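You operate a simulated robot arm through the tools that you are given. There is no shell and no other tool. Be economical: measure what you need, move in short steps, check, and stop when the job is done.

The job below is to be done with a simulated two-armed robot. You get a single attempt, and the scene is never put back.

JOB
Put one of the rollers from the top of the skein bench on the ledge of the winding frame. Close the drawer of the skein bench. Fetch the ring from the top of the skein bench and set it on the top of cooler one. Pull the door open. The order is free.

The check looks at the end state, three seconds after you hand in, the way a careful person would. Anything else that was tipped, shoved, dropped, spilled or broken makes it a failure.

ROBOT AND FRAMES
Two 7-joint arms with two-finger parallel grippers on one trunk, on a base that drives. Base frame: it is fixed to the floor where the robot stands at the start and does not move with it; the origin is under the middle of the robot, x ahead of it, y to its left, z up. Readings come in mm, rad, newtons and seconds.
The left shoulder is at the start at [60, 147, 543], the right one opposite. With the tool pointing down near the work surface each hand reaches from about 100 to 600 mm from the robot's upright axis, wherever it stands, measured 20 degrees to its own side. Places, roughly: door [-4000, -1500, 1000]; drawer of the skein bench [600, -300, 700]; ledge of the winding frame [800, 2300, 600]; ring (8x8x3 cm) [800, 1300, 900]; roller [1000, 250, 750]; top of cooler one (26x22 cm) [-1420, 2080, 620]. Payload 3.43 kg a hand.
Tool frame (each hand has its own): the origin (TCP) lies between the finger pads and is the grasp point; the fingertips stand 30 mm ahead of it; z points along the fingers, y is the line along which they close. The gripper opens to 94 mm. The fingers are 28 mm wide and 10 mm thick; the gripper's body (50 by 96 mm) begins 55 mm behind the TCP.
Orientation is that of the tool frame in the base frame, as a unit quaternion [w, x, y, z]. With the fingers straight down and closing along the base's y, the tool's x points along the base's -x, its y along +y and its z along -z.

CONTROLS
- The arms move only by the tool jog_arm. It takes "left_rows", "right_rows" or both (then of equal length, played together; a hand with none holds still); each is a list of rows, each an object of numbers (a shift or turn left out is 0, a gripper value left out holds the last): "dx", "dy", "dz": the shift along the base's x, y, z in mm; "rx", "ry", "rz": the turn, a rotation vector about the base's x, y, z in rad; "hand": the opening, from 0 (shut) to 1 (fully open). In form: [{"dx": .., "dy": .., "dz": .., "rx": .., "ry": .., "rz": .., "hand": ..}, ...]. A call has 1 to 20 rows; each row shifts and turns the commanded pose from where the row before left it. Each row takes 0.2 s and may step no farther than 50 mm and 0.15 rad from the row before; otherwise, or with a gripper value out of range, the whole call is refused. Where a pose cannot be reached the arm comes as near as it can. A force on the tool above 40 N (or 10 N above the force at the start of the call, whichever is more), or a blocked arm, ends the call early, and 0.2 s more pass. Each finger travels about 72 mm/s and halts on what it meets, pressing with about 26 N; the grip force reading is that of the motor and also rises with nothing between the fingers. The clock runs only during rows and for 0.2 s after the last one: add rows that do not move to give the fingers time. It gives the time, the measured TCP pose, the force on the tool (base axes), the opening and the grip force at its end, in the units of the frame above (readings bear some noise), with the torque about the TCP (base axes, N m) and any sound that the robot's microphone picked up, and new pictures: "pictures" is both (left out), scene, wrist or none (wrist: the cameras of the hands that moved).
- Cameras (640 x 400 px; columns grow to the right, rows downward): "scene" is now at [58.5, -20.8, 1182.7]; the picture's right is [-0.23, -0.97, 0.00], its down [-0.50, 0.12, -0.86] and it looks along [0.83, -0.20, -0.52] (base axes); focal length 274 px, centre (320, 200). "left" rides on the left gripper at [76, -14, -103] in its tool frame; the picture's right is [0.18, 0.98, 0.00], its down [-0.75, 0.14, -0.64] and it looks along [-0.63, 0.12, 0.77] (tool axes); focal length 243 px, centre (320, 200). "right" rides on the right gripper at [76, 14, -103] in its tool frame; the picture's right is [-0.18, 0.98, 0.00], its down [-0.75, -0.14, -0.64] and it looks along [-0.63, -0.12, 0.77] (tool axes); focal length 243 px, centre (320, 200). There is no depth. A picture from a camera that has moved, and an enlarged one, comes with that camera's place and axes in the base frame and with its lens.
- move_column(by): slides the trunk up (or, below 0, down) by that many mm; the arms and the scene camera ride with it, the base frame stays. It gives what a move gives, with no picture.
- roll_base(legs): drives the robot by 1 to 6 legs, each [ahead, left, turn to the left] in mm, mm and rad, along the robot's own axes; the way and the turn of a leg run together, so that a leg with both is an arc; at most 1500 mm and 3.142 rad a leg. The arms and the cameras ride along, it lands a little off, and it stops where it bumps. It gives what a move gives, and a new picture of the scene camera.
- turn_head(pan, tilt): turns the head with the scene camera to pan (to the left, within 1.501 rad either way) and tilt (down, from -0.506 to 1.204), counted from straight ahead of the robot. It gives what a move gives, and a new picture of the scene camera.
- inspect(camera, box): a new picture of the part [left, top, right, bottom] of that camera's present view, enlarged. The clock stands still meanwhile.
- sign_off(): hands the job in; it is judged then, once.

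Work in short steps. Places have to be worked out from the pictures, the camera data and where the tool is seen: move nearer, look again, correct. Check each grasp and each placing, and mend what went wrong. You have 165 turns and 260 pictures in all, those below and enlarged ones among them. Open the grippers and draw the arms clear of the work before you hand the job in, unless the task says otherwise; then end with one line.

The tools are called after "Emit:" by a JSON object that holds its "op" and its "data". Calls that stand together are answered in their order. jog_arm: Moves the arms, as the interface text tells. Its arguments: {"type":"object","properties":{"left_rows":{"type":"array","items":{"type":"object","properties":{"dx":{"type":"number"},"dy":{"type":"number"},"dz":{"type":"number"},"rx":{"type":"number"},"ry":{"type":"number"},"rz":{"type":"number"},"hand":{"type":"number"}}}},"right_rows":{"type":"array","items":{"type":"object","properties":{"dx":{"type":"number"},"dy":{"type":"number"},"dz":{"type":"number"},"rx":{"type":"number"},"ry":{"type":"number"},"rz":{"type":"number"},"hand":{"type":"number"}}}},"pictures":{"type":"string","enum":["both","scene","wrist","none"]}},"required":[]} The other tools are called the same way: move_column (by) slides the trunk up or down; roll_base (legs) drives the base; turn_head (pan, tilt) turns the head that bears the scene camera; inspect (camera, box) takes an enlarged picture of a part of a camera's view; sign_off () hands the job in.

At the start:

```text
time: 0.0
left_ee_pos: [306.4, 63.3, 999.5]
left_ee_rot: [0.001, 0.0, 1.0, -0.001]
left_ft_force: [0.4, 0.0, 0.0]
left_torque: [0.0, 0.04, 0.0]
left_grip_width: 94.0
left_grip_force: 0.0
right_ee_pos: [273.7, -149.0, 998.3]
right_ee_rot: [0.001, 0.001, 1.0, 0.0]
right_ft_force: [0.7, -0.1, -1.2]
right_torque: [0.0, 0.02, 0.01]
right_grip_width: 93.9
right_grip_force: 0.1
trunk travel left (down, up): [-250.0, 0.0]
robot x, y, heading: [1.4, -0.2, 0.002]
head pan, tilt: [-0.234, 0.543]
```

scene: 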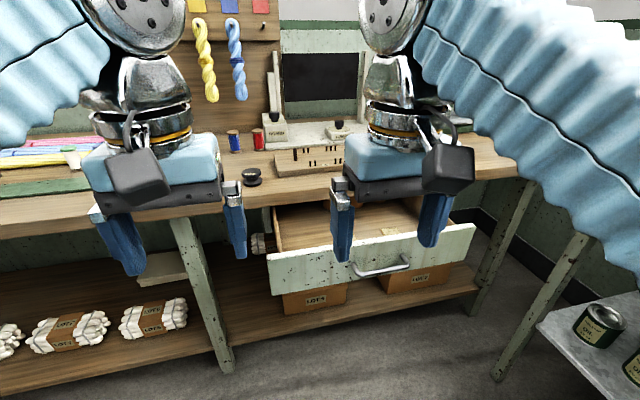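
right: 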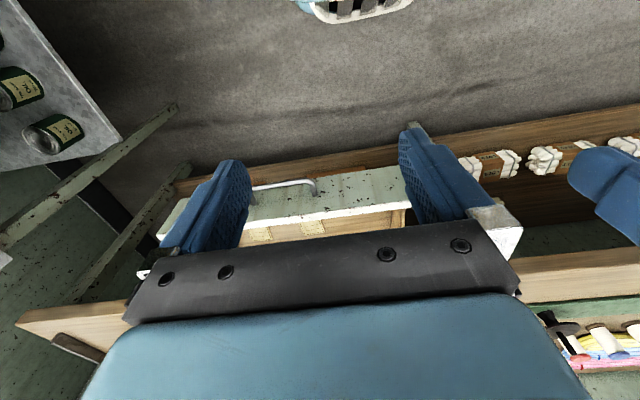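
left: 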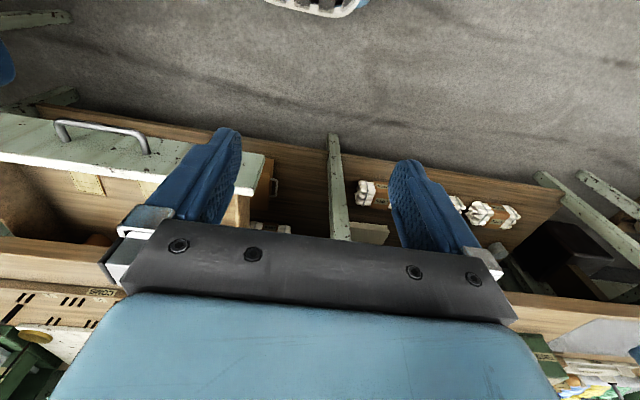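

The bench with its open drawer is straight ahead. I look around with the head first, starting to the left.

Emit:
{"op": "turn_head", "data": {"pan": 0.35, "tilt": 0.45}}

Emit:
{"op": "turn_head", "data": {"pan": 1.1, "tilt": 0.4}}

```text
time: 1.0
left_ee_pos: [305.0, 64.0, 999.6]
left_ee_rot: [0.001, 0.0, 1.0, -0.001]
left_ft_force: [-0.9, 0.0, 0.4]
left_torque: [-0.01, 0.0, 0.02]
left_grip_width: 93.9
left_grip_force: 0.0
right_ee_pos: [273.9, -148.3, 999.6]
right_ee_rot: [0.001, 0.0, 1.0, 0.0]
right_ft_force: [-0.6, 0.0, -0.2]
right_torque: [-0.02, 0.02, 0.0]
right_grip_width: 94.3
right_grip_force: 0.0
trunk travel left (down, up): [-250.0, 0.0]
robot x, y, heading: [2.2, -1.0, 0.002]
head pan, tilt: [0.351, 0.45]
camera scene: at [57.3, 31.5, 1191.1], right [0.34, -0.94, 0.0], down [-0.41, -0.15, -0.9], along [0.85, 0.31, -0.44], focal length 274 px, centre (320, 200)
```

scene: 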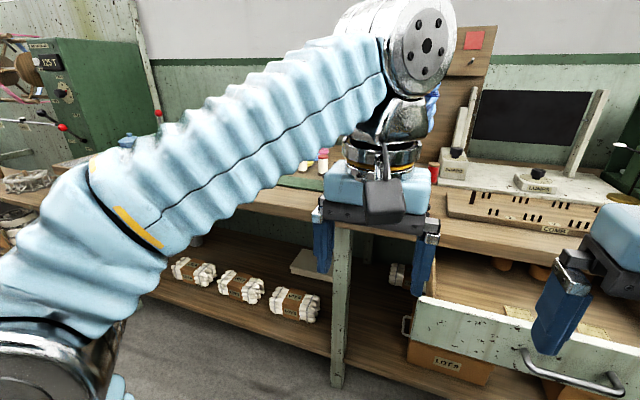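

```text
time: 2.1
left_ee_pos: [305.3, 64.1, 999.8]
left_ee_rot: [0.001, 0.001, 1.0, -0.001]
left_ft_force: [-0.8, -0.7, 0.3]
left_torque: [0.01, 0.01, 0.0]
left_grip_width: 93.8
left_grip_force: 0.3
right_ee_pos: [274.3, -148.1, 999.0]
right_ee_rot: [0.001, 0.0, 1.0, 0.001]
right_ft_force: [-0.2, 0.4, 0.7]
right_torque: [0.02, -0.03, 0.01]
right_grip_width: 94.2
right_grip_force: 0.0
trunk travel left (down, up): [-250.0, 0.0]
robot x, y, heading: [-0.9, -1.9, 0.0]
head pan, tilt: [1.1, 0.4]
camera scene: at [13.1, 82.5, 1195.8], right [0.89, -0.45, 0.0], down [-0.18, -0.35, -0.92], along [0.42, 0.82, -0.39], focal length 274 px, centre (320, 200)
```

scene: 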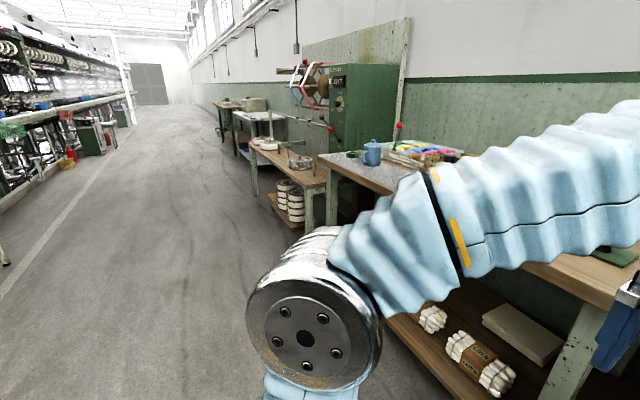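

The winding frame seems to be the green machine farther left. Now I look right, and closely at the drawer.

Emit:
{"op": "turn_head", "data": {"pan": -0.5, "tilt": 0.7}}

Emit:
{"op": "inspect", "data": {"camera": "scene", "box": [120, 60, 440, 260]}}

Emit:
{"op": "turn_head", "data": {"pan": -1.4, "tilt": 0.4}}

```text
time: 3.8
left_ee_pos: [304.4, 63.5, 999.6]
left_ee_rot: [0.0, 0.0, 1.0, -0.001]
left_ft_force: [-0.3, 0.1, -0.2]
left_torque: [-0.03, 0.02, -0.05]
left_grip_width: 93.9
left_grip_force: 0.1
right_ee_pos: [273.1, -148.7, 1000.1]
right_ee_rot: [0.0, 0.0, 1.0, 0.0]
right_ft_force: [0.5, 1.0, -0.9]
right_torque: [-0.02, -0.02, -0.03]
right_grip_width: 94.1
right_grip_force: 0.2
trunk travel left (down, up): [-250.0, 0.0]
robot x, y, heading: [-1.4, 3.9, -0.001]
head pan, tilt: [-0.499, 0.7]
camera scene: at [45.6, -40.6, 1169.0], right [-0.48, -0.88, 0.0], down [-0.57, 0.31, -0.77], along [0.67, -0.37, -0.64], focal length 274 px, centre (320, 200)
```

scene: 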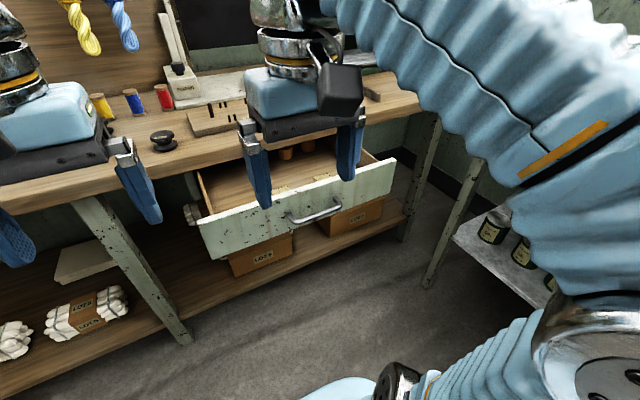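

```text
2.00 times, centred on (280, 160) of scene
camera zoom: at [45.6, -40.6, 1169.0], right [-0.48, -0.88, 0.0], down [-0.57, 0.31, -0.77], along [0.67, -0.37, -0.64], focal length 547 px, centre (400, 280)
```

zoom: 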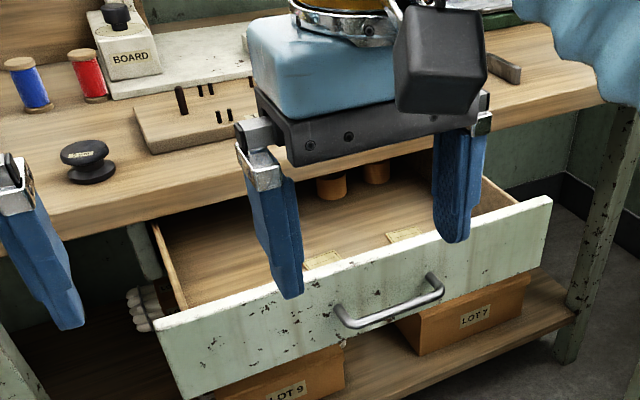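

```text
time: 5.0
left_ee_pos: [305.7, 64.6, 999.4]
left_ee_rot: [0.001, 0.001, 1.0, 0.0]
left_ft_force: [-0.1, 0.4, -0.5]
left_torque: [0.02, 0.02, 0.01]
left_grip_width: 93.9
left_grip_force: 0.1
right_ee_pos: [273.3, -148.9, 1000.4]
right_ee_rot: [0.001, 0.0, 1.0, -0.001]
right_ft_force: [0.0, 0.6, 0.0]
right_torque: [0.02, -0.02, 0.02]
right_grip_width: 94.0
right_grip_force: 0.1
trunk travel left (down, up): [-250.0, 0.0]
robot x, y, heading: [0.6, -2.0, -0.001]
head pan, tilt: [-1.4, 0.4]
camera scene: at [-13.2, -91.3, 1195.8], right [-0.99, -0.17, 0.0], down [-0.07, 0.38, -0.92], along [0.16, -0.91, -0.39], focal length 274 px, centre (320, 200)
```

scene: 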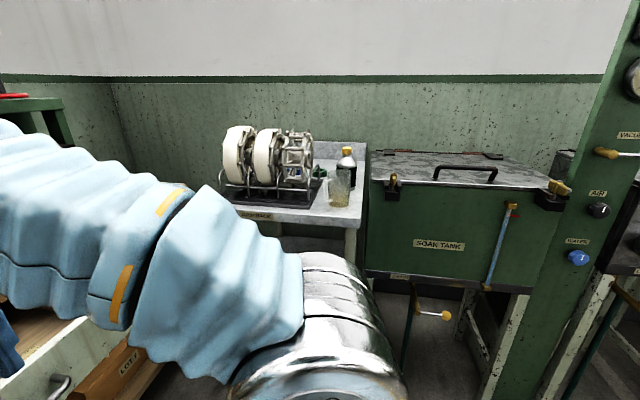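

The wrist and scene views together put the drawer handle near (410, -232, 788). I shut the right gripper and bring it down in front of the handle, watching with the head.

Emit:
{"op": "turn_head", "data": {"pan": -0.5, "tilt": 0.6}}

Emit:
{"op": "jog_arm", "data": {"right_rows": [{"hand": 0, "dy": -40}, {"dy": -40}, {"dz": -40}, {"dz": -40}, {"dz": -40}, {"dz": -40}, {"dz": -30}, {}]}}

```text
time: 6.2
left_ee_pos: [305.1, 63.9, 1000.3]
left_ee_rot: [0.001, 0.0, 1.0, 0.0]
left_ft_force: [0.4, -0.3, -0.7]
left_torque: [0.0, 0.0, -0.01]
left_grip_width: 94.1
left_grip_force: 0.1
right_ee_pos: [273.8, -148.3, 998.9]
right_ee_rot: [0.001, 0.0, 1.0, 0.001]
right_ft_force: [-0.2, 0.1, 0.0]
right_torque: [0.0, -0.02, 0.03]
right_grip_width: 93.8
right_grip_force: 0.0
trunk travel left (down, up): [-250.0, 0.0]
robot x, y, heading: [1.3, -1.3, 0.001]
head pan, tilt: [-0.499, 0.6]
camera scene: at [48.6, -42.4, 1177.6], right [-0.48, -0.88, 0.0], down [-0.5, 0.27, -0.83], along [0.72, -0.4, -0.56], focal length 274 px, centre (320, 200)
```

scene: 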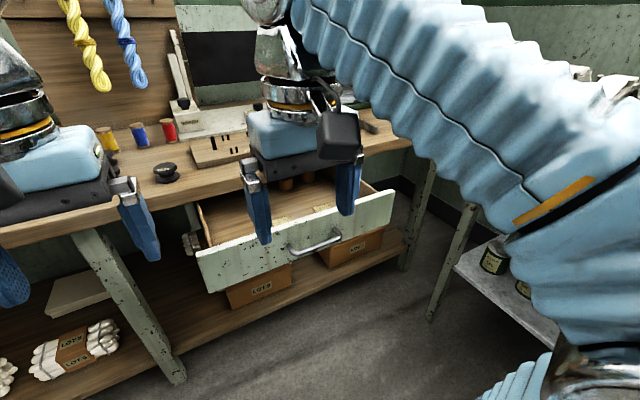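

```text
time: 8.0
left_ee_pos: [305.0, 63.6, 1000.4]
left_ee_rot: [0.001, 0.0, 1.0, -0.001]
left_ft_force: [0.6, 0.4, 0.3]
left_torque: [0.02, -0.01, -0.01]
left_grip_width: 94.1
left_grip_force: 0.0
right_ee_pos: [277.4, -222.7, 810.4]
right_ee_rot: [0.001, -0.001, 1.0, 0.0]
right_ft_force: [-0.3, 0.4, -0.6]
right_torque: [-0.01, -0.01, -0.02]
right_grip_width: 0.0
right_grip_force: 26.3
right hand out of reach, approached as far as the arm can: row 1
trunk travel left (down, up): [-250.0, 0.0]
robot x, y, heading: [-0.2, -6.4, -0.001]
head pan, tilt: [-0.499, 0.6]
camera scene: at [48.6, -42.4, 1177.6], right [-0.48, -0.88, 0.0], down [-0.5, 0.27, -0.83], along [0.72, -0.4, -0.57], focal length 274 px, centre (320, 200)
camera right: at [200.8, -205.9, 912.8], right [0.18, 0.98, 0.0], down [0.75, -0.14, 0.64], along [0.63, -0.12, -0.77], focal length 243 px, centre (320, 200)
```

scene: 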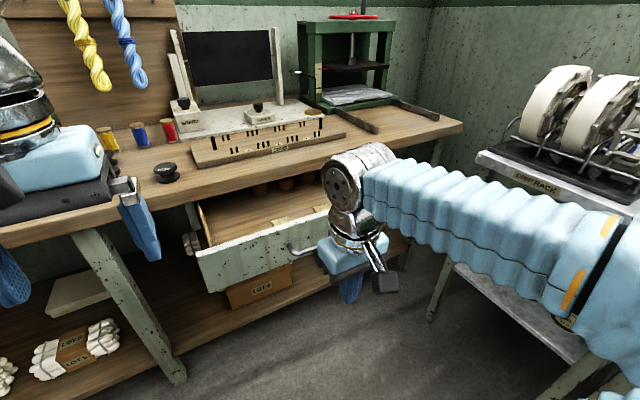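
right: 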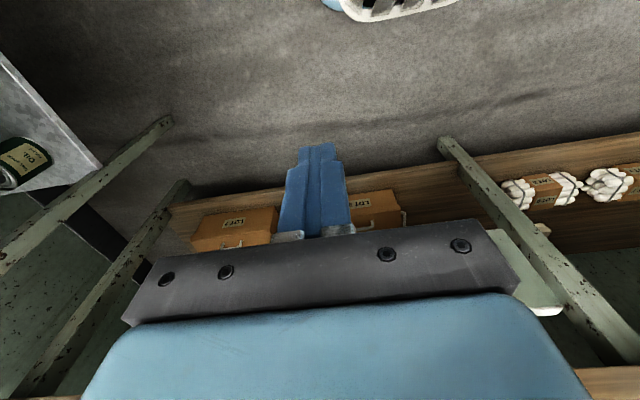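

Cross-checking the drawer's corners gives a front face at x≈500, y from -5 to -526, top z≈784, and a handle near (460, -260, 750). I correct the hand and drive 100 mm nearer for reach.

Emit:
{"op": "jog_arm", "data": {"right_rows": [{"dy": -38}, {"dz": -35}, {"dz": -30}, {}], "pictures": "none"}}

Emit:
{"op": "roll_base", "data": {"legs": [[100, 0, 0]]}}

```text
time: 9.0
left_ee_pos: [304.7, 64.0, 999.5]
left_ee_rot: [0.001, 0.0, 1.0, -0.001]
left_ft_force: [0.0, 0.3, -0.1]
left_torque: [-0.02, 0.0, -0.02]
left_grip_width: 94.2
left_grip_force: 0.2
right_ee_pos: [276.6, -264.1, 745.8]
right_ee_rot: [0.002, -0.001, 1.0, 0.0]
right_ft_force: [-0.7, -0.1, 0.4]
right_torque: [0.02, 0.02, -0.02]
right_grip_width: 0.0
right_grip_force: 25.7
trunk travel left (down, up): [-250.0, 0.0]
robot x, y, heading: [-0.9, -2.8, -0.009]
head pan, tilt: [-0.499, 0.6]
```

```text
time: 10.1
left_ee_pos: [405.8, 63.8, 999.1]
left_ee_rot: [0.001, 0.0, 1.0, -0.001]
left_ft_force: [-0.7, -0.1, -0.5]
left_torque: [0.01, -0.04, 0.05]
left_grip_width: 94.1
left_grip_force: 0.0
right_ee_pos: [376.5, -263.2, 745.0]
right_ee_rot: [0.002, 0.0, 1.0, -0.001]
right_ft_force: [0.5, -1.0, 0.8]
right_torque: [-0.01, 0.04, -0.03]
right_grip_width: 0.0
right_grip_force: 26.1
trunk travel left (down, up): [-250.0, 0.0]
robot x, y, heading: [101.0, 2.7, -0.002]
head pan, tilt: [-0.499, 0.6]
camera scene: at [149.8, -42.3, 1177.6], right [-0.48, -0.88, 0.0], down [-0.5, 0.27, -0.83], along [0.72, -0.39, -0.56], focal length 274 px, centre (320, 200)
```

scene: 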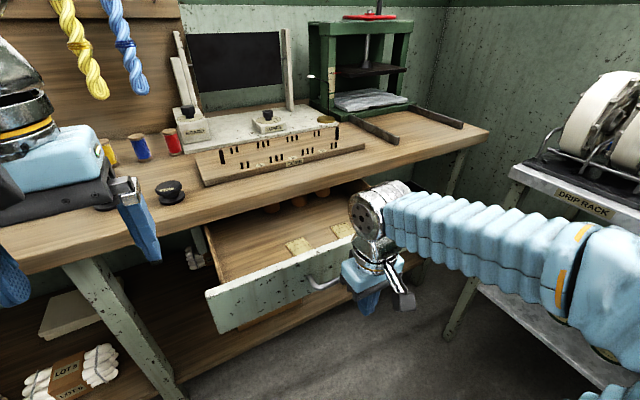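

The hand stands before the handle and the estimates agree. I push forward in steps.

Emit:
{"op": "jog_arm", "data": {"right_rows": [{"dx": 30}, {"dx": 25}, {"dx": 20}, {"dx": 20}, {"dx": 20}, {"dx": 20}], "pictures": "scene"}}

```text
time: 11.5
left_ee_pos: [405.3, 64.0, 999.4]
left_ee_rot: [0.001, 0.0, 1.0, -0.001]
left_ft_force: [-0.6, 0.5, 0.2]
left_torque: [0.01, 0.0, 0.0]
left_grip_width: 94.1
left_grip_force: 0.1
right_ee_pos: [512.8, -263.8, 745.4]
right_ee_rot: [0.0, 0.0, 1.0, 0.0]
right_ft_force: [0.1, 0.0, 0.5]
right_torque: [-0.02, 0.0, 0.0]
right_grip_width: 0.0
right_grip_force: 26.3
trunk travel left (down, up): [-250.0, 0.0]
robot x, y, heading: [100.4, 1.5, 0.002]
head pan, tilt: [-0.499, 0.6]
camera scene: at [149.9, -42.3, 1177.6], right [-0.48, -0.88, 0.0], down [-0.5, 0.27, -0.83], along [0.72, -0.39, -0.56], focal length 274 px, centre (320, 200)
```

scene: 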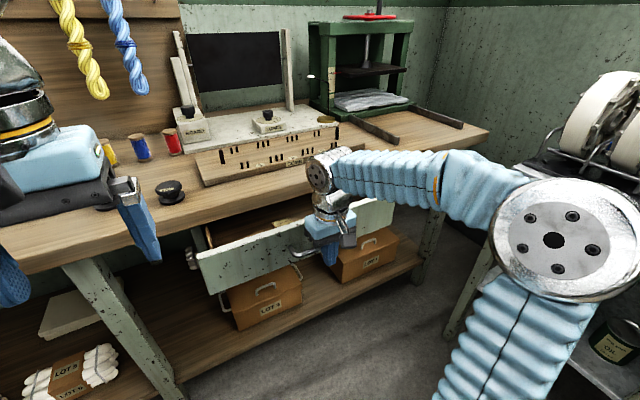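

The drawer is sliding in with almost no force. I continue.

Emit:
{"op": "jog_arm", "data": {"right_rows": [{"dx": 20}, {"dx": 20}, {"dx": 15}, {"dx": 15}, {"dx": 10}]}}

```text
time: 12.7
left_ee_pos: [406.7, 63.4, 999.0]
left_ee_rot: [0.001, 0.0, 1.0, -0.001]
left_ft_force: [-0.9, 0.1, 0.2]
left_torque: [-0.03, 0.02, -0.05]
left_grip_width: 94.4
left_grip_force: 0.1
right_ee_pos: [591.3, -264.7, 746.5]
right_ee_rot: [0.001, 0.0, 1.0, 0.0]
right_ft_force: [-0.1, 0.3, 0.3]
right_torque: [-0.01, 0.0, 0.0]
right_grip_width: 0.0
right_grip_force: 26.4
trunk travel left (down, up): [-250.0, 0.0]
robot x, y, heading: [99.2, 2.8, 0.006]
head pan, tilt: [-0.499, 0.6]
camera scene: at [150.1, -42.3, 1177.6], right [-0.48, -0.88, 0.0], down [-0.5, 0.27, -0.82], along [0.72, -0.39, -0.57], focal length 274 px, centre (320, 200)
camera right: at [515.7, -248.7, 849.8], right [0.18, 0.98, 0.0], down [0.75, -0.14, 0.64], along [0.63, -0.12, -0.77], focal length 243 px, centre (320, 200)
```

scene: 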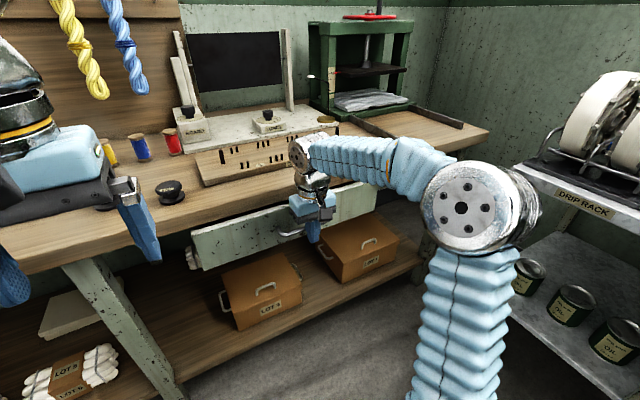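
right: 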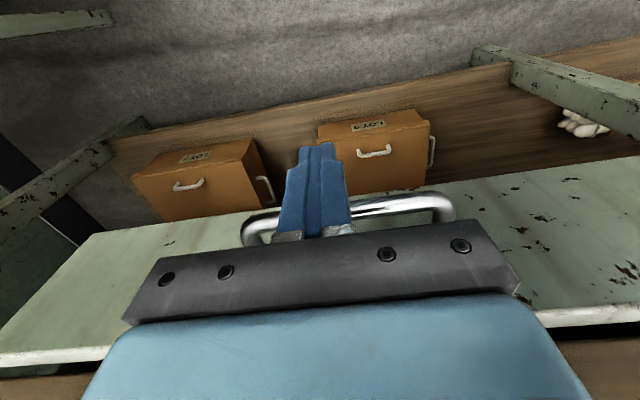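

It is nearly closed. A small step more until resistance is felt.

Emit:
{"op": "jog_arm", "data": {"right_rows": [{"dx": 10}, {"dx": 8}, {"dx": 8}, {"dx": 8}]}}

```text
time: 13.7
left_ee_pos: [403.8, 63.5, 1000.7]
left_ee_rot: [0.003, 0.0, 1.0, -0.001]
left_ft_force: [-0.1, 0.1, -0.2]
left_torque: [0.0, 0.0, 0.02]
left_grip_width: 94.2
left_grip_force: 0.0
right_ee_pos: [623.8, -263.8, 746.6]
right_ee_rot: [0.0, 0.001, 1.0, 0.0]
right_ft_force: [-29.5, 0.5, -4.3]
right_torque: [-0.1, -2.56, -0.36]
right_grip_width: 0.0
right_grip_force: 26.3
trunk travel left (down, up): [-250.0, 0.0]
robot x, y, heading: [95.2, 0.3, 0.002]
head pan, tilt: [-0.499, 0.6]
camera scene: at [147.5, -42.5, 1177.6], right [-0.48, -0.88, 0.0], down [-0.49, 0.27, -0.83], along [0.73, -0.39, -0.56], focal length 274 px, centre (320, 200)
camera right: at [547.3, -248.1, 850.1], right [0.18, 0.98, 0.0], down [0.76, -0.14, 0.64], along [0.63, -0.12, -0.77], focal length 243 px, centre (320, 200)
```

scene: 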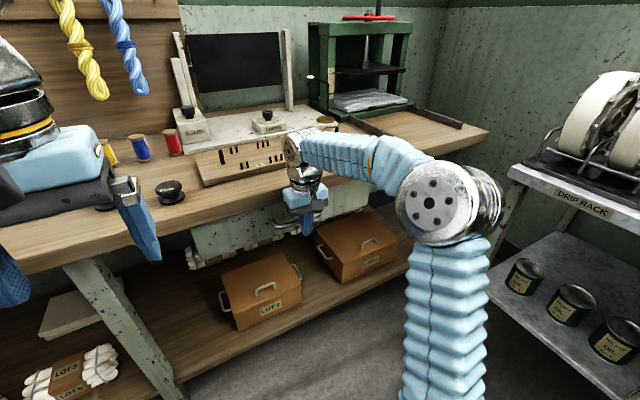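
right: 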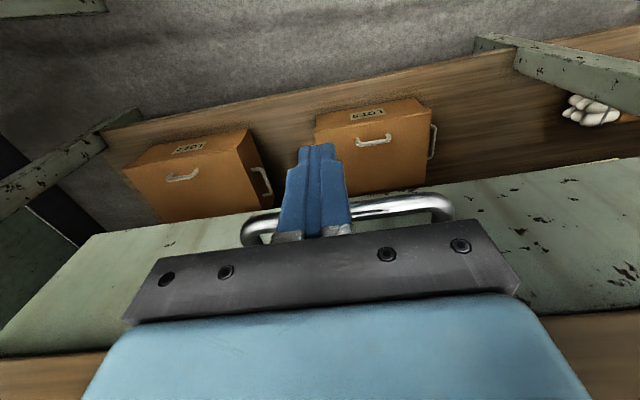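

The torque shows the resistance is about 87 mm above the TCP: the gripper body met the bench edge, not the drawer's end. I back off and look.

Emit:
{"op": "jog_arm", "data": {"right_rows": [{"dx": -20}, {"dx": -40}, {"dx": -40}, {"dx": -40, "dz": -30}, {"dy": -40, "dz": -50}, {"dy": -50, "dz": -50}, {"dy": -50}], "pictures": "both"}}

Emit:
{"op": "inspect", "data": {"camera": "scene", "box": [140, 150, 440, 337]}}

```text
refused: row 5 steps farther than a row can; nothing moved
```

```text
2.13 times, centred on (290, 244) of scene
camera zoom: at [147.5, -42.5, 1177.6], right [-0.48, -0.88, 0.0], down [-0.49, 0.27, -0.83], along [0.73, -0.39, -0.56], focal length 583 px, centre (384, 107)
```

zoom: 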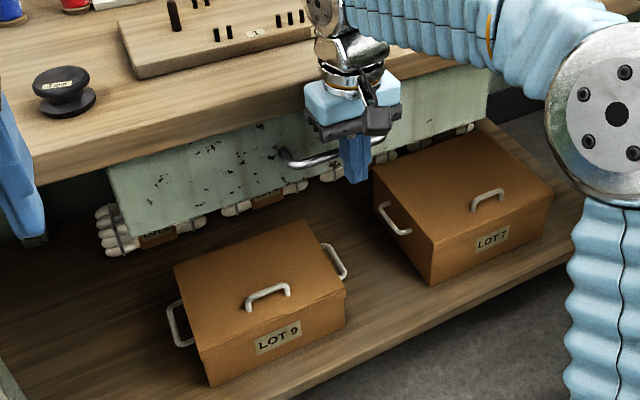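

The front sits at the bench edge, but I can't tell whether it's fully in. I back off, tilt the fingers forward, and push once more with the tips leading.

Emit:
{"op": "jog_arm", "data": {"right_rows": [{"dx": -20}, {"dx": -40}, {"dx": -40}, {"ry": -0.15}, {"ry": -0.15}, {"ry": -0.15}, {"ry": -0.15, "dz": -5}, {"ry": -0.15, "dz": 0}, {}]}}

```text
time: 15.7
left_ee_pos: [406.9, 63.0, 999.0]
left_ee_rot: [0.001, 0.0, 1.0, -0.001]
left_ft_force: [0.0, -0.1, -0.1]
left_torque: [0.0, 0.0, -0.01]
left_grip_width: 94.0
left_grip_force: 0.0
right_ee_pos: [528.1, -263.9, 741.3]
right_ee_rot: [0.367, -0.001, 0.93, 0.0]
right_ft_force: [-0.4, -0.3, -0.6]
right_torque: [-0.01, 0.0, -0.05]
right_grip_width: 0.0
right_grip_force: 26.2
trunk travel left (down, up): [-250.0, 0.0]
robot x, y, heading: [102.1, 0.4, -0.003]
head pan, tilt: [-0.499, 0.6]
camera scene: at [149.9, -42.3, 1177.6], right [-0.48, -0.88, 0.0], down [-0.5, 0.27, -0.83], along [0.72, -0.39, -0.56], focal length 274 px, centre (320, 200)
camera right: at [401.7, -248.3, 764.7], right [0.13, 0.98, 0.13], down [0.11, -0.14, 0.98], along [0.98, -0.12, -0.13], focal length 243 px, centre (320, 200)
```

scene: 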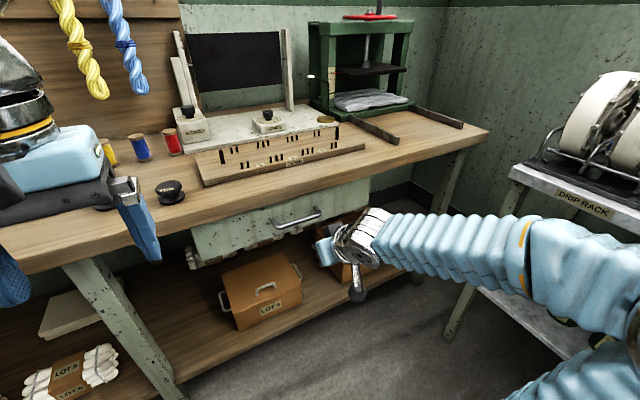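
right: 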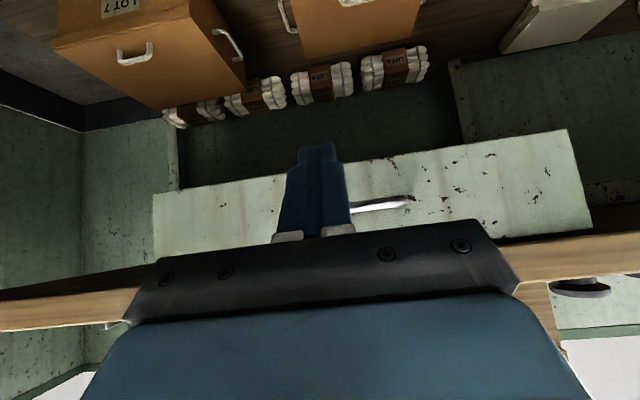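

The handle is at z≈747. I raise the hand a little so that the tips meet the bar, then push until resistance.

Emit:
{"op": "jog_arm", "data": {"right_rows": [{"dz": 18, "dx": 30}, {"dx": 30}, {"dx": 15}, {"dx": 10}, {"dx": 8}, {"dx": 8}, {"dx": 8}, {"dx": 8}, {"dx": 8}]}}

```text
time: 17.0
left_ee_pos: [403.8, 64.4, 1000.6]
left_ee_rot: [0.003, 0.0, 1.0, -0.001]
left_ft_force: [0.3, -0.4, -0.3]
left_torque: [0.05, -0.02, 0.01]
left_grip_width: 94.0
left_grip_force: 0.0
right_ee_pos: [614.9, -263.7, 760.0]
right_ee_rot: [0.365, 0.001, 0.931, -0.001]
right_ft_force: [-26.0, 1.3, 13.1]
right_torque: [0.03, -0.1, 0.03]
right_grip_width: 0.0
right_grip_force: 26.1
trunk travel left (down, up): [-250.0, 0.0]
robot x, y, heading: [97.8, -2.0, -0.001]
head pan, tilt: [-0.499, 0.6]
stopped in row 6 (right hand): the force on the tool passed its limit at 52 N (the readings are from after the stop); the commanded pose is now the measured one
camera scene: at [146.6, -41.8, 1178.0], right [-0.48, -0.88, 0.0], down [-0.49, 0.27, -0.83], along [0.73, -0.4, -0.56], focal length 274 px, centre (320, 200)
camera right: at [489.8, -248.0, 784.2], right [0.14, 0.98, 0.12], down [0.12, -0.14, 0.98], along [0.98, -0.12, -0.14], focal length 243 px, centre (320, 200)
```

scene: 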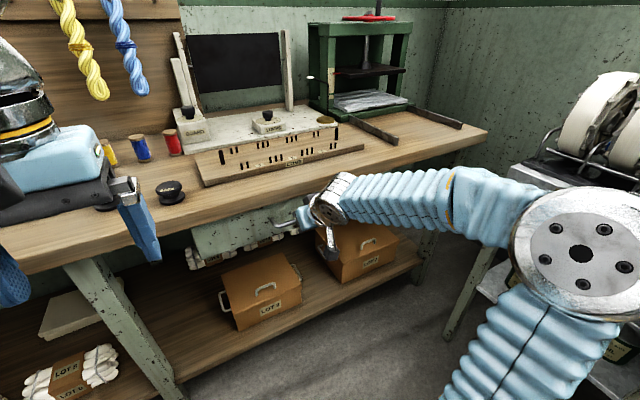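
right: 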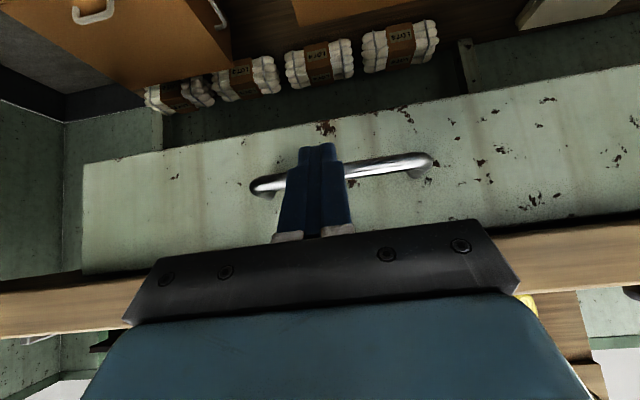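

Now 52 N with no torque: the bar is pressed against the drawer's stop, so the drawer is shut. I withdraw, straighten, and raise the hand.

Emit:
{"op": "jog_arm", "data": {"right_rows": [{"dx": -40}, {"dx": -40}, {"dx": -40}, {"dx": -40}, {"ry": 0.15}, {"ry": 0.15}, {"ry": 0.15}, {"ry": 0.15}, {"ry": 0.15, "hand": 1}, {"dz": 45, "dx": -20}, {"dz": 45, "dx": -20}, {"dz": 50}, {"dz": 50}, {"dz": 40}, {}], "pictures": "none"}}

Emit:
{"op": "inspect", "data": {"camera": "scene", "box": [80, 120, 480, 370]}}

Emit:
{"op": "turn_head", "data": {"pan": 0.2, "tilt": 0.5}}

```text
time: 20.2
left_ee_pos: [406.2, 63.4, 999.3]
left_ee_rot: [0.001, 0.0, 1.0, -0.001]
left_ft_force: [-0.4, -0.2, -0.3]
left_torque: [-0.01, 0.01, 0.0]
left_grip_width: 94.1
left_grip_force: 0.0
right_ee_pos: [414.9, -266.9, 986.9]
right_ee_rot: [-0.001, 0.002, 1.0, 0.001]
right_ft_force: [0.1, -0.3, 0.4]
right_torque: [0.03, -0.03, 0.01]
right_grip_width: 93.8
right_grip_force: 0.1
right hand out of reach, approached as far as the arm can: row 14
trunk travel left (down, up): [-250.0, 0.0]
robot x, y, heading: [102.7, 0.7, -0.002]
head pan, tilt: [-0.499, 0.6]
```

```text
1.60 times, centred on (280, 245) of scene
camera zoom: at [149.5, -42.2, 1177.6], right [-0.48, -0.88, 0.0], down [-0.5, 0.27, -0.83], along [0.72, -0.4, -0.56], focal length 438 px, centre (384, 128)
```

zoom: 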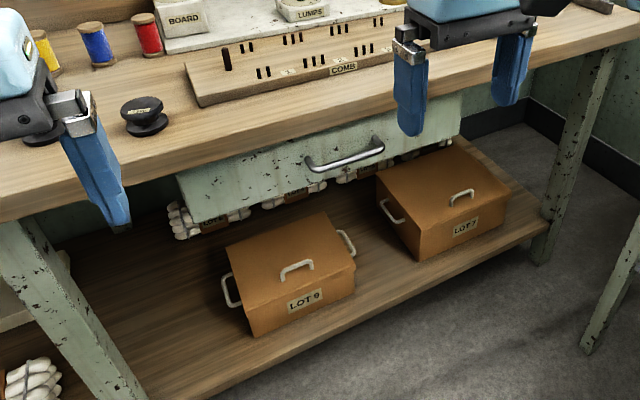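

```text
time: 21.3
left_ee_pos: [407.2, 63.3, 998.9]
left_ee_rot: [0.001, 0.0, 1.0, -0.001]
left_ft_force: [0.1, 0.1, -0.6]
left_torque: [-0.03, -0.02, 0.01]
left_grip_width: 94.0
left_grip_force: 0.0
right_ee_pos: [414.9, -265.0, 986.3]
right_ee_rot: [-0.001, 0.001, 1.0, 0.002]
right_ft_force: [-0.6, -0.4, 0.0]
right_torque: [0.02, -0.01, 0.02]
right_grip_width: 94.1
right_grip_force: 0.2
trunk travel left (down, up): [-250.0, 0.0]
robot x, y, heading: [100.3, 2.7, 0.002]
head pan, tilt: [0.201, 0.499]
camera scene: at [161.2, 18.1, 1186.7], right [0.2, -0.98, 0.0], down [-0.47, -0.1, -0.88], along [0.86, 0.17, -0.48], focal length 274 px, centre (320, 200)
```

scene: 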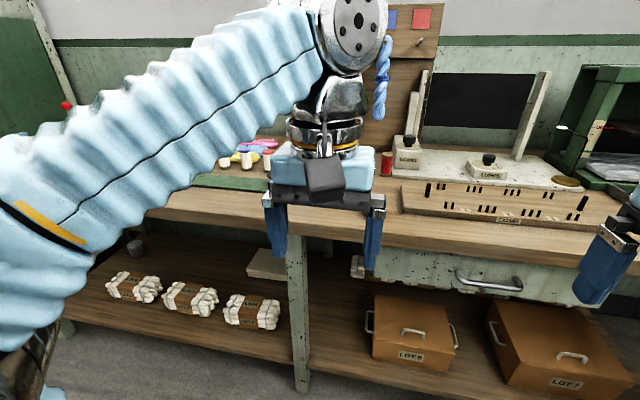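

The drawer is closed. I back away and sidle left to survey the rest of the bench top.

Emit:
{"op": "roll_base", "data": {"legs": [[-350, 0, 0], [0, 850, 0]]}}

Emit:
{"op": "turn_head", "data": {"pan": -0.4, "tilt": 0.4}}

```text
time: 27.6
left_ee_pos: [73.0, 894.1, 998.5]
left_ee_rot: [0.0, 0.01, 1.0, -0.001]
left_ft_force: [-0.1, 0.2, -0.8]
left_torque: [0.0, -0.04, -0.01]
left_grip_width: 94.3
left_grip_force: 0.1
right_ee_pos: [74.1, 564.5, 986.1]
right_ee_rot: [-0.001, 0.012, 1.0, 0.002]
right_ft_force: [0.1, -0.1, 0.1]
right_torque: [-0.01, 0.02, 0.0]
right_grip_width: 93.9
right_grip_force: 0.0
trunk travel left (down, up): [-250.0, 0.0]
robot x, y, heading: [-234.1, 838.8, -0.018]
head pan, tilt: [0.201, 0.499]
camera scene: at [-173.8, 853.7, 1186.7], right [0.18, -0.98, 0.0], down [-0.47, -0.09, -0.88], along [0.86, 0.16, -0.48], focal length 274 px, centre (320, 200)
```

scene: 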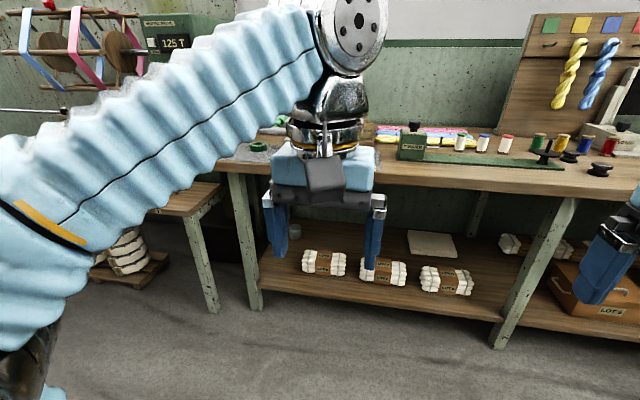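

```text
time: 28.6
left_ee_pos: [72.6, 894.2, 999.4]
left_ee_rot: [0.001, 0.01, 1.0, 0.0]
left_ft_force: [0.7, 0.0, -0.1]
left_torque: [0.0, 0.03, -0.02]
left_grip_width: 94.3
left_grip_force: 0.0
right_ee_pos: [74.2, 564.8, 985.6]
right_ee_rot: [-0.001, 0.012, 1.0, 0.001]
right_ft_force: [-1.0, -0.9, 0.9]
right_torque: [0.0, -0.02, 0.02]
right_grip_width: 94.2
right_grip_force: 0.0
trunk travel left (down, up): [-250.0, 0.0]
robot x, y, heading: [-235.7, 836.0, -0.021]
head pan, tilt: [-0.4, 0.4]
camera scene: at [-178.7, 799.8, 1195.8], right [-0.41, -0.91, 0.0], down [-0.36, 0.16, -0.92], along [0.84, -0.38, -0.39], focal length 274 px, centre (320, 200)
```

scene: 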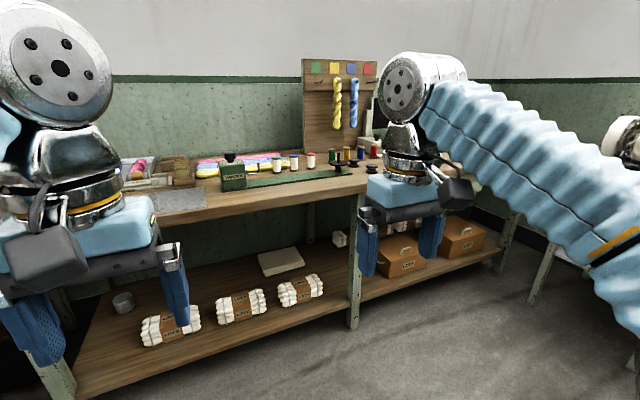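

I see small cylinders near the middle of the bench and a green ring toward the left end. Zooming on both.

Emit:
{"op": "inspect", "data": {"camera": "scene", "box": [180, 130, 400, 268]}}

Emit:
{"op": "turn_head", "data": {"pan": 0.2, "tilt": 0.5}}

Emit:
{"op": "inspect", "data": {"camera": "scene", "box": [380, 110, 640, 210]}}

Emit:
{"op": "inspect", "data": {"camera": "scene", "box": [200, 100, 400, 200]}}

```text
2.90 times, centred on (290, 199) of scene
camera zoom: at [-178.7, 799.8, 1195.8], right [-0.41, -0.91, 0.0], down [-0.36, 0.16, -0.92], along [0.84, -0.38, -0.39], focal length 793 px, centre (407, 203)
```

zoom: 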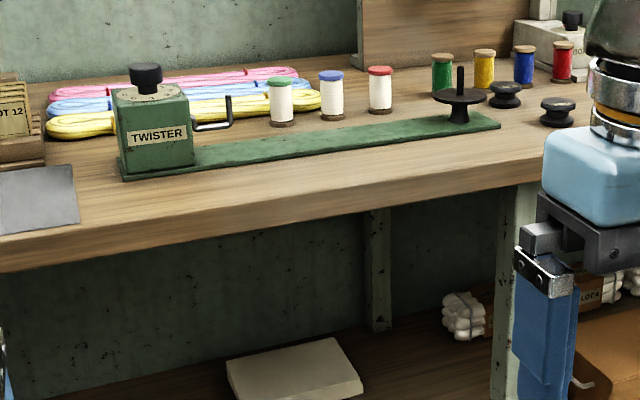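

```text
time: 29.6
left_ee_pos: [72.1, 894.6, 999.6]
left_ee_rot: [0.0, 0.01, 1.0, -0.001]
left_ft_force: [-0.4, -0.6, 0.1]
left_torque: [-0.03, -0.01, -0.01]
left_grip_width: 94.0
left_grip_force: 0.0
right_ee_pos: [74.4, 563.9, 985.9]
right_ee_rot: [-0.002, 0.013, 1.0, 0.002]
right_ft_force: [0.6, 0.5, -0.1]
right_torque: [-0.03, -0.03, 0.0]
right_grip_width: 94.0
right_grip_force: 0.0
trunk travel left (down, up): [-250.0, 0.0]
robot x, y, heading: [-235.7, 836.2, -0.014]
head pan, tilt: [0.201, 0.499]
camera scene: at [-173.8, 853.7, 1186.7], right [0.18, -0.98, 0.0], down [-0.47, -0.09, -0.88], along [0.86, 0.16, -0.48], focal length 274 px, centre (320, 200)
```

scene: 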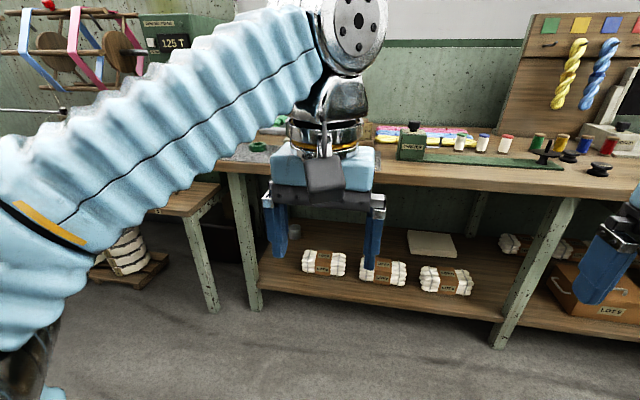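

```text
2.46 times, centred on (510, 160) of scene
camera zoom: at [-173.8, 853.7, 1186.7], right [0.18, -0.98, 0.0], down [-0.47, -0.09, -0.88], along [0.86, 0.16, -0.48], focal length 673 px, centre (-148, 298)
```

zoom: 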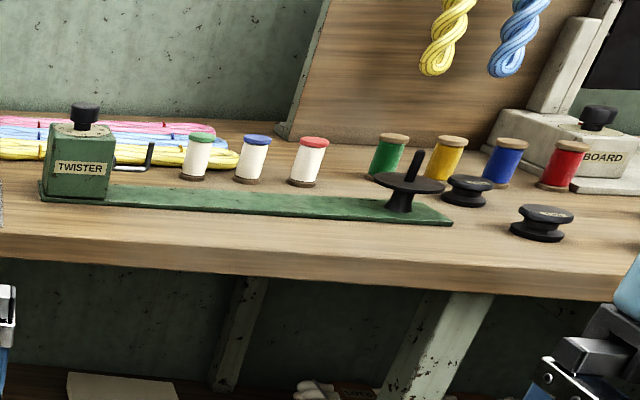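

```text
3.20 times, centred on (300, 150) of scene
camera zoom: at [-173.8, 853.7, 1186.7], right [0.18, -0.98, 0.0], down [-0.47, -0.09, -0.88], along [0.86, 0.16, -0.48], focal length 875 px, centre (384, 360)
```

zoom: 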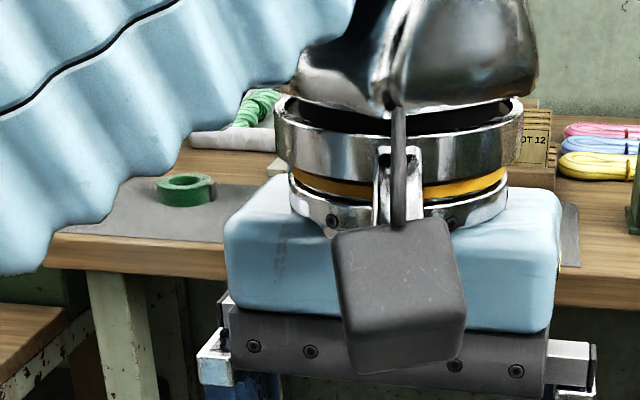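

Candidates for "roller": white reels with coloured caps, wooden spools, and the black flanged pieces with labels. I drive nearer to read them.

Emit:
{"op": "roll_base", "data": {"legs": [[0, -540, 0], [200, 0, 0]]}}

Emit:
{"op": "turn_head", "data": {"pan": -0.15, "tilt": 0.5}}

Emit:
{"op": "inspect", "data": {"camera": "scene", "box": [220, 100, 420, 225]}}

```text
time: 33.9
left_ee_pos: [263.0, 349.6, 1000.1]
left_ee_rot: [0.001, 0.016, 1.0, 0.0]
left_ft_force: [-0.6, -0.1, -0.2]
left_torque: [-0.01, 0.0, 0.0]
left_grip_width: 94.0
left_grip_force: 0.1
right_ee_pos: [262.5, 19.7, 987.3]
right_ee_rot: [-0.001, 0.018, 1.0, 0.002]
right_ft_force: [0.5, -0.3, -0.4]
right_torque: [0.03, -0.01, -0.02]
right_grip_width: 94.0
right_grip_force: 0.1
trunk travel left (down, up): [-250.0, 0.0]
robot x, y, heading: [-41.5, 296.3, -0.029]
head pan, tilt: [0.201, 0.499]
camera scene: at [17.4, 311.7, 1186.7], right [0.17, -0.99, 0.0], down [-0.47, -0.08, -0.88], along [0.87, 0.15, -0.48], focal length 274 px, centre (320, 200)
```

scene: 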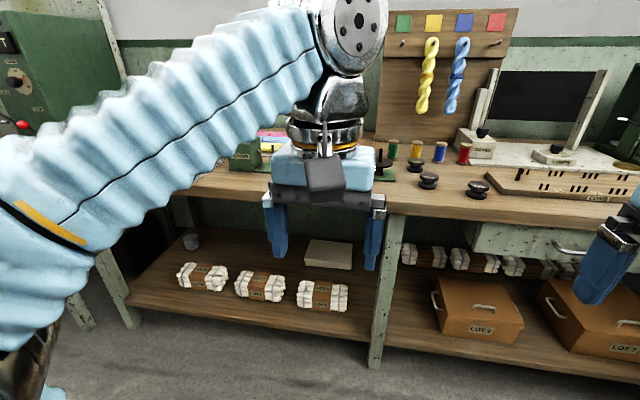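

```text
time: 34.7
left_ee_pos: [263.0, 349.2, 999.5]
left_ee_rot: [0.0, 0.016, 1.0, -0.001]
left_ft_force: [-0.1, -0.1, -0.5]
left_torque: [-0.01, 0.01, 0.02]
left_grip_width: 94.0
left_grip_force: 0.0
right_ee_pos: [262.6, 19.9, 986.7]
right_ee_rot: [-0.001, 0.017, 1.0, 0.002]
right_ft_force: [0.0, -0.5, 0.6]
right_torque: [0.0, 0.01, 0.03]
right_grip_width: 93.9
right_grip_force: 0.1
trunk travel left (down, up): [-250.0, 0.0]
robot x, y, heading: [-41.8, 294.0, -0.028]
head pan, tilt: [-0.15, 0.499]
camera scene: at [17.4, 280.0, 1186.7], right [-0.18, -0.98, 0.0], down [-0.47, 0.09, -0.88], along [0.86, -0.16, -0.48], focal length 274 px, centre (320, 200)
```

scene: 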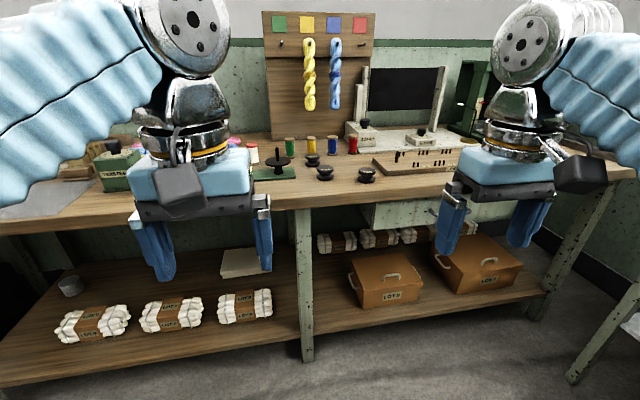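

```text
3.20 times, centred on (320, 162) of scene
camera zoom: at [17.4, 280.0, 1186.7], right [-0.18, -0.98, 0.0], down [-0.47, 0.09, -0.88], along [0.86, -0.16, -0.48], focal length 875 px, centre (320, 320)
```

zoom: 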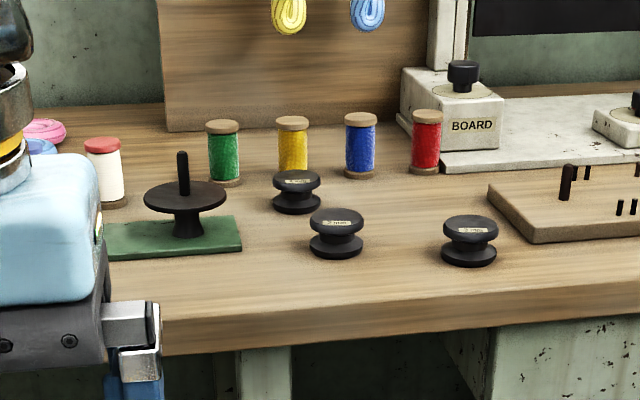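

The black flanged pieces carry labels. I drive closer to read them.

Emit:
{"op": "roll_base", "data": {"legs": [[180, -40, 0.03]]}}

Emit:
{"op": "inspect", "data": {"camera": "scene", "box": [260, 120, 400, 207]}}

```text
time: 36.3
left_ee_pos: [445.1, 313.0, 1000.1]
left_ee_rot: [0.001, 0.003, 1.0, -0.001]
left_ft_force: [-0.4, 1.1, 0.2]
left_torque: [-0.05, 0.02, -0.02]
left_grip_width: 94.1
left_grip_force: 0.1
right_ee_pos: [450.4, -16.3, 986.9]
right_ee_rot: [-0.001, 0.007, 1.0, 0.001]
right_ft_force: [0.5, -0.6, 0.0]
right_torque: [-0.02, 0.0, -0.04]
right_grip_width: 94.0
right_grip_force: 0.1
trunk travel left (down, up): [-250.0, 0.0]
robot x, y, heading: [139.8, 252.4, -0.006]
head pan, tilt: [-0.15, 0.499]
camera scene: at [199.7, 237.2, 1186.7], right [-0.16, -0.99, 0.0], down [-0.47, 0.08, -0.88], along [0.87, -0.14, -0.48], focal length 274 px, centre (320, 200)
```

scene: 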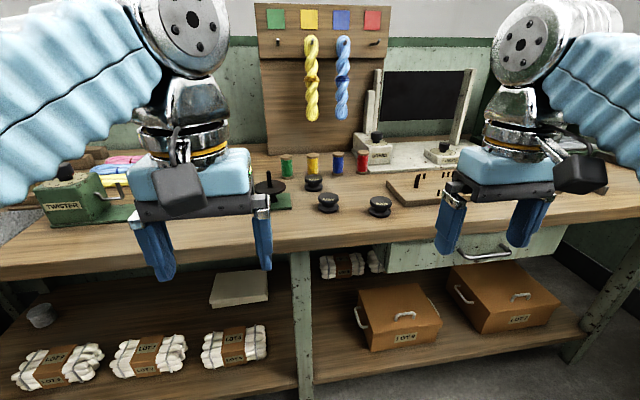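

```text
4.57 times, centred on (330, 164) of scene
camera zoom: at [199.7, 237.2, 1186.7], right [-0.16, -0.99, 0.0], down [-0.47, 0.08, -0.88], along [0.87, -0.14, -0.48], focal length 1250 px, centre (274, 367)
```

zoom: 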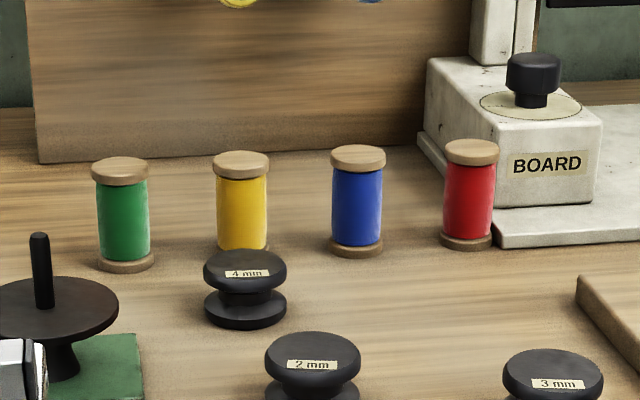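

They are black grooved pieces labelled 2, 3 and 4 mm: grooved rollers, most likely; the others are thread spools and reels. Before choosing I look at the winding frame for confirmation.

Emit:
{"op": "roll_base", "data": {"legs": [[-250, 0, 0], [0, 1400, 0]]}}

Emit:
{"op": "turn_head", "data": {"pan": -0.2, "tilt": 0.4}}

```text
time: 44.8
left_ee_pos: [202.3, 1754.6, 998.6]
left_ee_rot: [0.001, -0.004, 1.0, -0.001]
left_ft_force: [0.2, -0.9, -0.3]
left_torque: [0.02, 0.0, 0.04]
left_grip_width: 93.8
left_grip_force: 0.0
right_ee_pos: [212.9, 1425.9, 986.6]
right_ee_rot: [-0.001, -0.002, 1.0, 0.002]
right_ft_force: [0.1, 0.7, 0.0]
right_torque: [0.02, -0.02, 0.02]
right_grip_width: 93.8
right_grip_force: 0.0
trunk travel left (down, up): [-250.0, 0.0]
robot x, y, heading: [-100.1, 1686.6, 0.009]
head pan, tilt: [-0.15, 0.499]
camera scene: at [-41.3, 1675.4, 1186.7], right [-0.14, -0.99, 0.0], down [-0.47, 0.07, -0.88], along [0.87, -0.12, -0.48], focal length 274 px, centre (320, 200)
```

scene: 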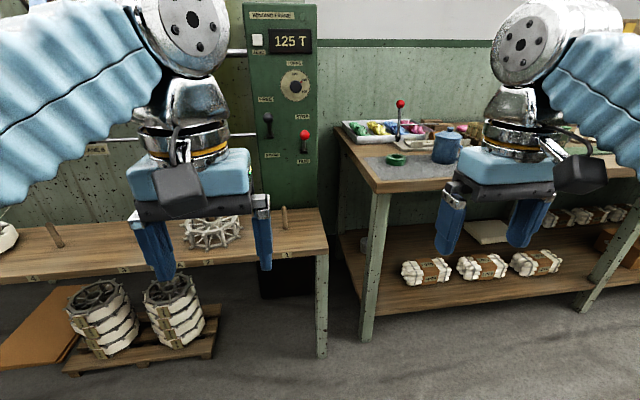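

```text
time: 45.5
left_ee_pos: [202.4, 1754.4, 999.8]
left_ee_rot: [0.002, -0.004, 1.0, 0.0]
left_ft_force: [-0.1, -0.2, 0.0]
left_torque: [0.01, 0.02, -0.02]
left_grip_width: 93.8
left_grip_force: 0.0
right_ee_pos: [213.6, 1425.2, 985.9]
right_ee_rot: [0.0, -0.003, 1.0, 0.002]
right_ft_force: [0.6, -1.0, 0.8]
right_torque: [-0.02, -0.01, 0.0]
right_grip_width: 94.2
right_grip_force: 0.0
trunk travel left (down, up): [-250.0, 0.0]
robot x, y, heading: [-101.4, 1686.3, 0.009]
head pan, tilt: [-0.201, 0.4]
camera scene: at [-40.4, 1670.6, 1195.8], right [-0.19, -0.98, 0.0], down [-0.38, 0.07, -0.92], along [0.9, -0.18, -0.39], focal length 274 px, centre (320, 200)
```

scene: 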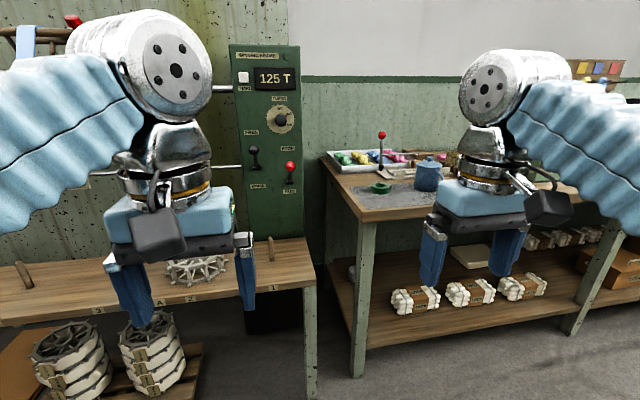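

The ledge of the winding frame is the lower bench to the left, with pegs. I look at it closely.

Emit:
{"op": "roll_base", "data": {"legs": [[-200, 750, 0]]}}

Emit:
{"op": "turn_head", "data": {"pan": -0.15, "tilt": 0.5}}

Emit:
{"op": "inspect", "data": {"camera": "scene", "box": [180, 150, 500, 350]}}

```text
time: 49.6
left_ee_pos: [-1.8, 2489.2, 999.8]
left_ee_rot: [0.001, -0.007, 1.0, -0.001]
left_ft_force: [-0.4, 0.2, 0.8]
left_torque: [0.02, 0.0, 0.0]
left_grip_width: 94.0
left_grip_force: 0.1
right_ee_pos: [12.3, 2161.1, 985.2]
right_ee_rot: [-0.001, -0.004, 1.0, 0.003]
right_ft_force: [0.6, -0.9, -0.1]
right_torque: [-0.01, 0.03, 0.01]
right_grip_width: 93.9
right_grip_force: 0.0
trunk travel left (down, up): [-250.0, 0.0]
robot x, y, heading: [-305.3, 2423.9, 0.014]
head pan, tilt: [-0.201, 0.4]
camera scene: at [-242.9, 2404.7, 1195.8], right [-0.19, -0.98, 0.0], down [-0.38, 0.07, -0.92], along [0.9, -0.17, -0.39], focal length 274 px, centre (320, 200)
```

scene: 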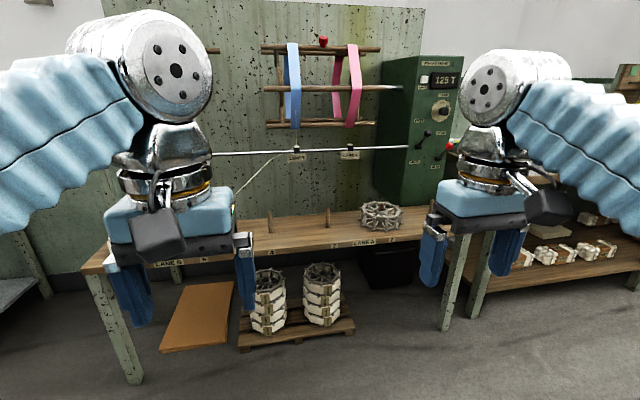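

```text
time: 50.2
left_ee_pos: [-0.5, 2489.5, 1000.0]
left_ee_rot: [0.002, -0.006, 1.0, -0.001]
left_ft_force: [-0.9, -0.3, 0.3]
left_torque: [-0.01, 0.02, 0.01]
left_grip_width: 93.9
left_grip_force: 0.1
right_ee_pos: [11.8, 2160.8, 984.7]
right_ee_rot: [-0.001, -0.003, 1.0, 0.002]
right_ft_force: [0.3, -0.9, -0.5]
right_torque: [0.02, -0.01, 0.02]
right_grip_width: 94.1
right_grip_force: 0.0
trunk travel left (down, up): [-250.0, 0.0]
robot x, y, heading: [-304.1, 2423.0, 0.013]
head pan, tilt: [-0.15, 0.499]
camera scene: at [-243.7, 2409.6, 1186.7], right [-0.14, -0.99, 0.0], down [-0.47, 0.07, -0.88], along [0.87, -0.12, -0.48], focal length 274 px, centre (320, 200)
```

scene: 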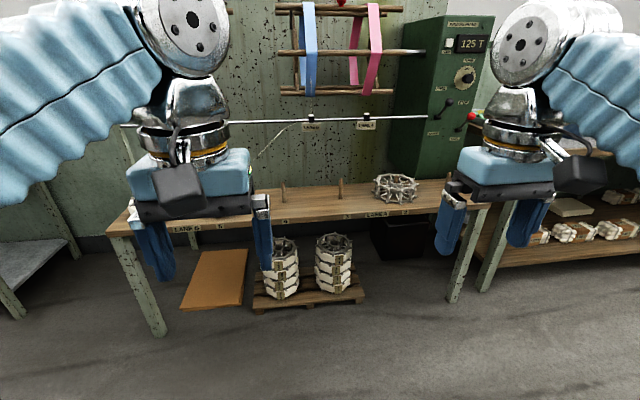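

```text
2.00 times, centred on (340, 250) of scene
camera zoom: at [-243.7, 2409.6, 1186.7], right [-0.14, -0.99, 0.0], down [-0.47, 0.07, -0.88], along [0.87, -0.12, -0.48], focal length 547 px, centre (280, 100)
```

zoom: 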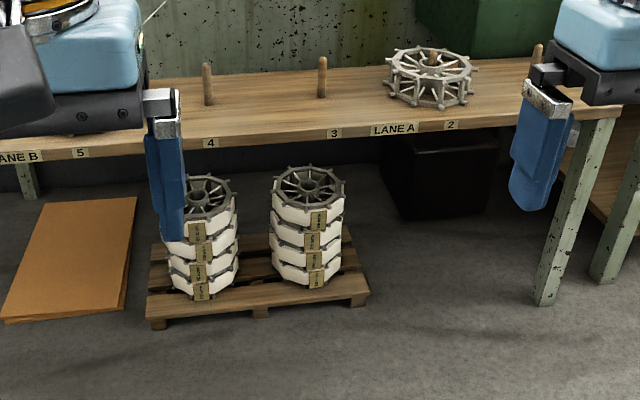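

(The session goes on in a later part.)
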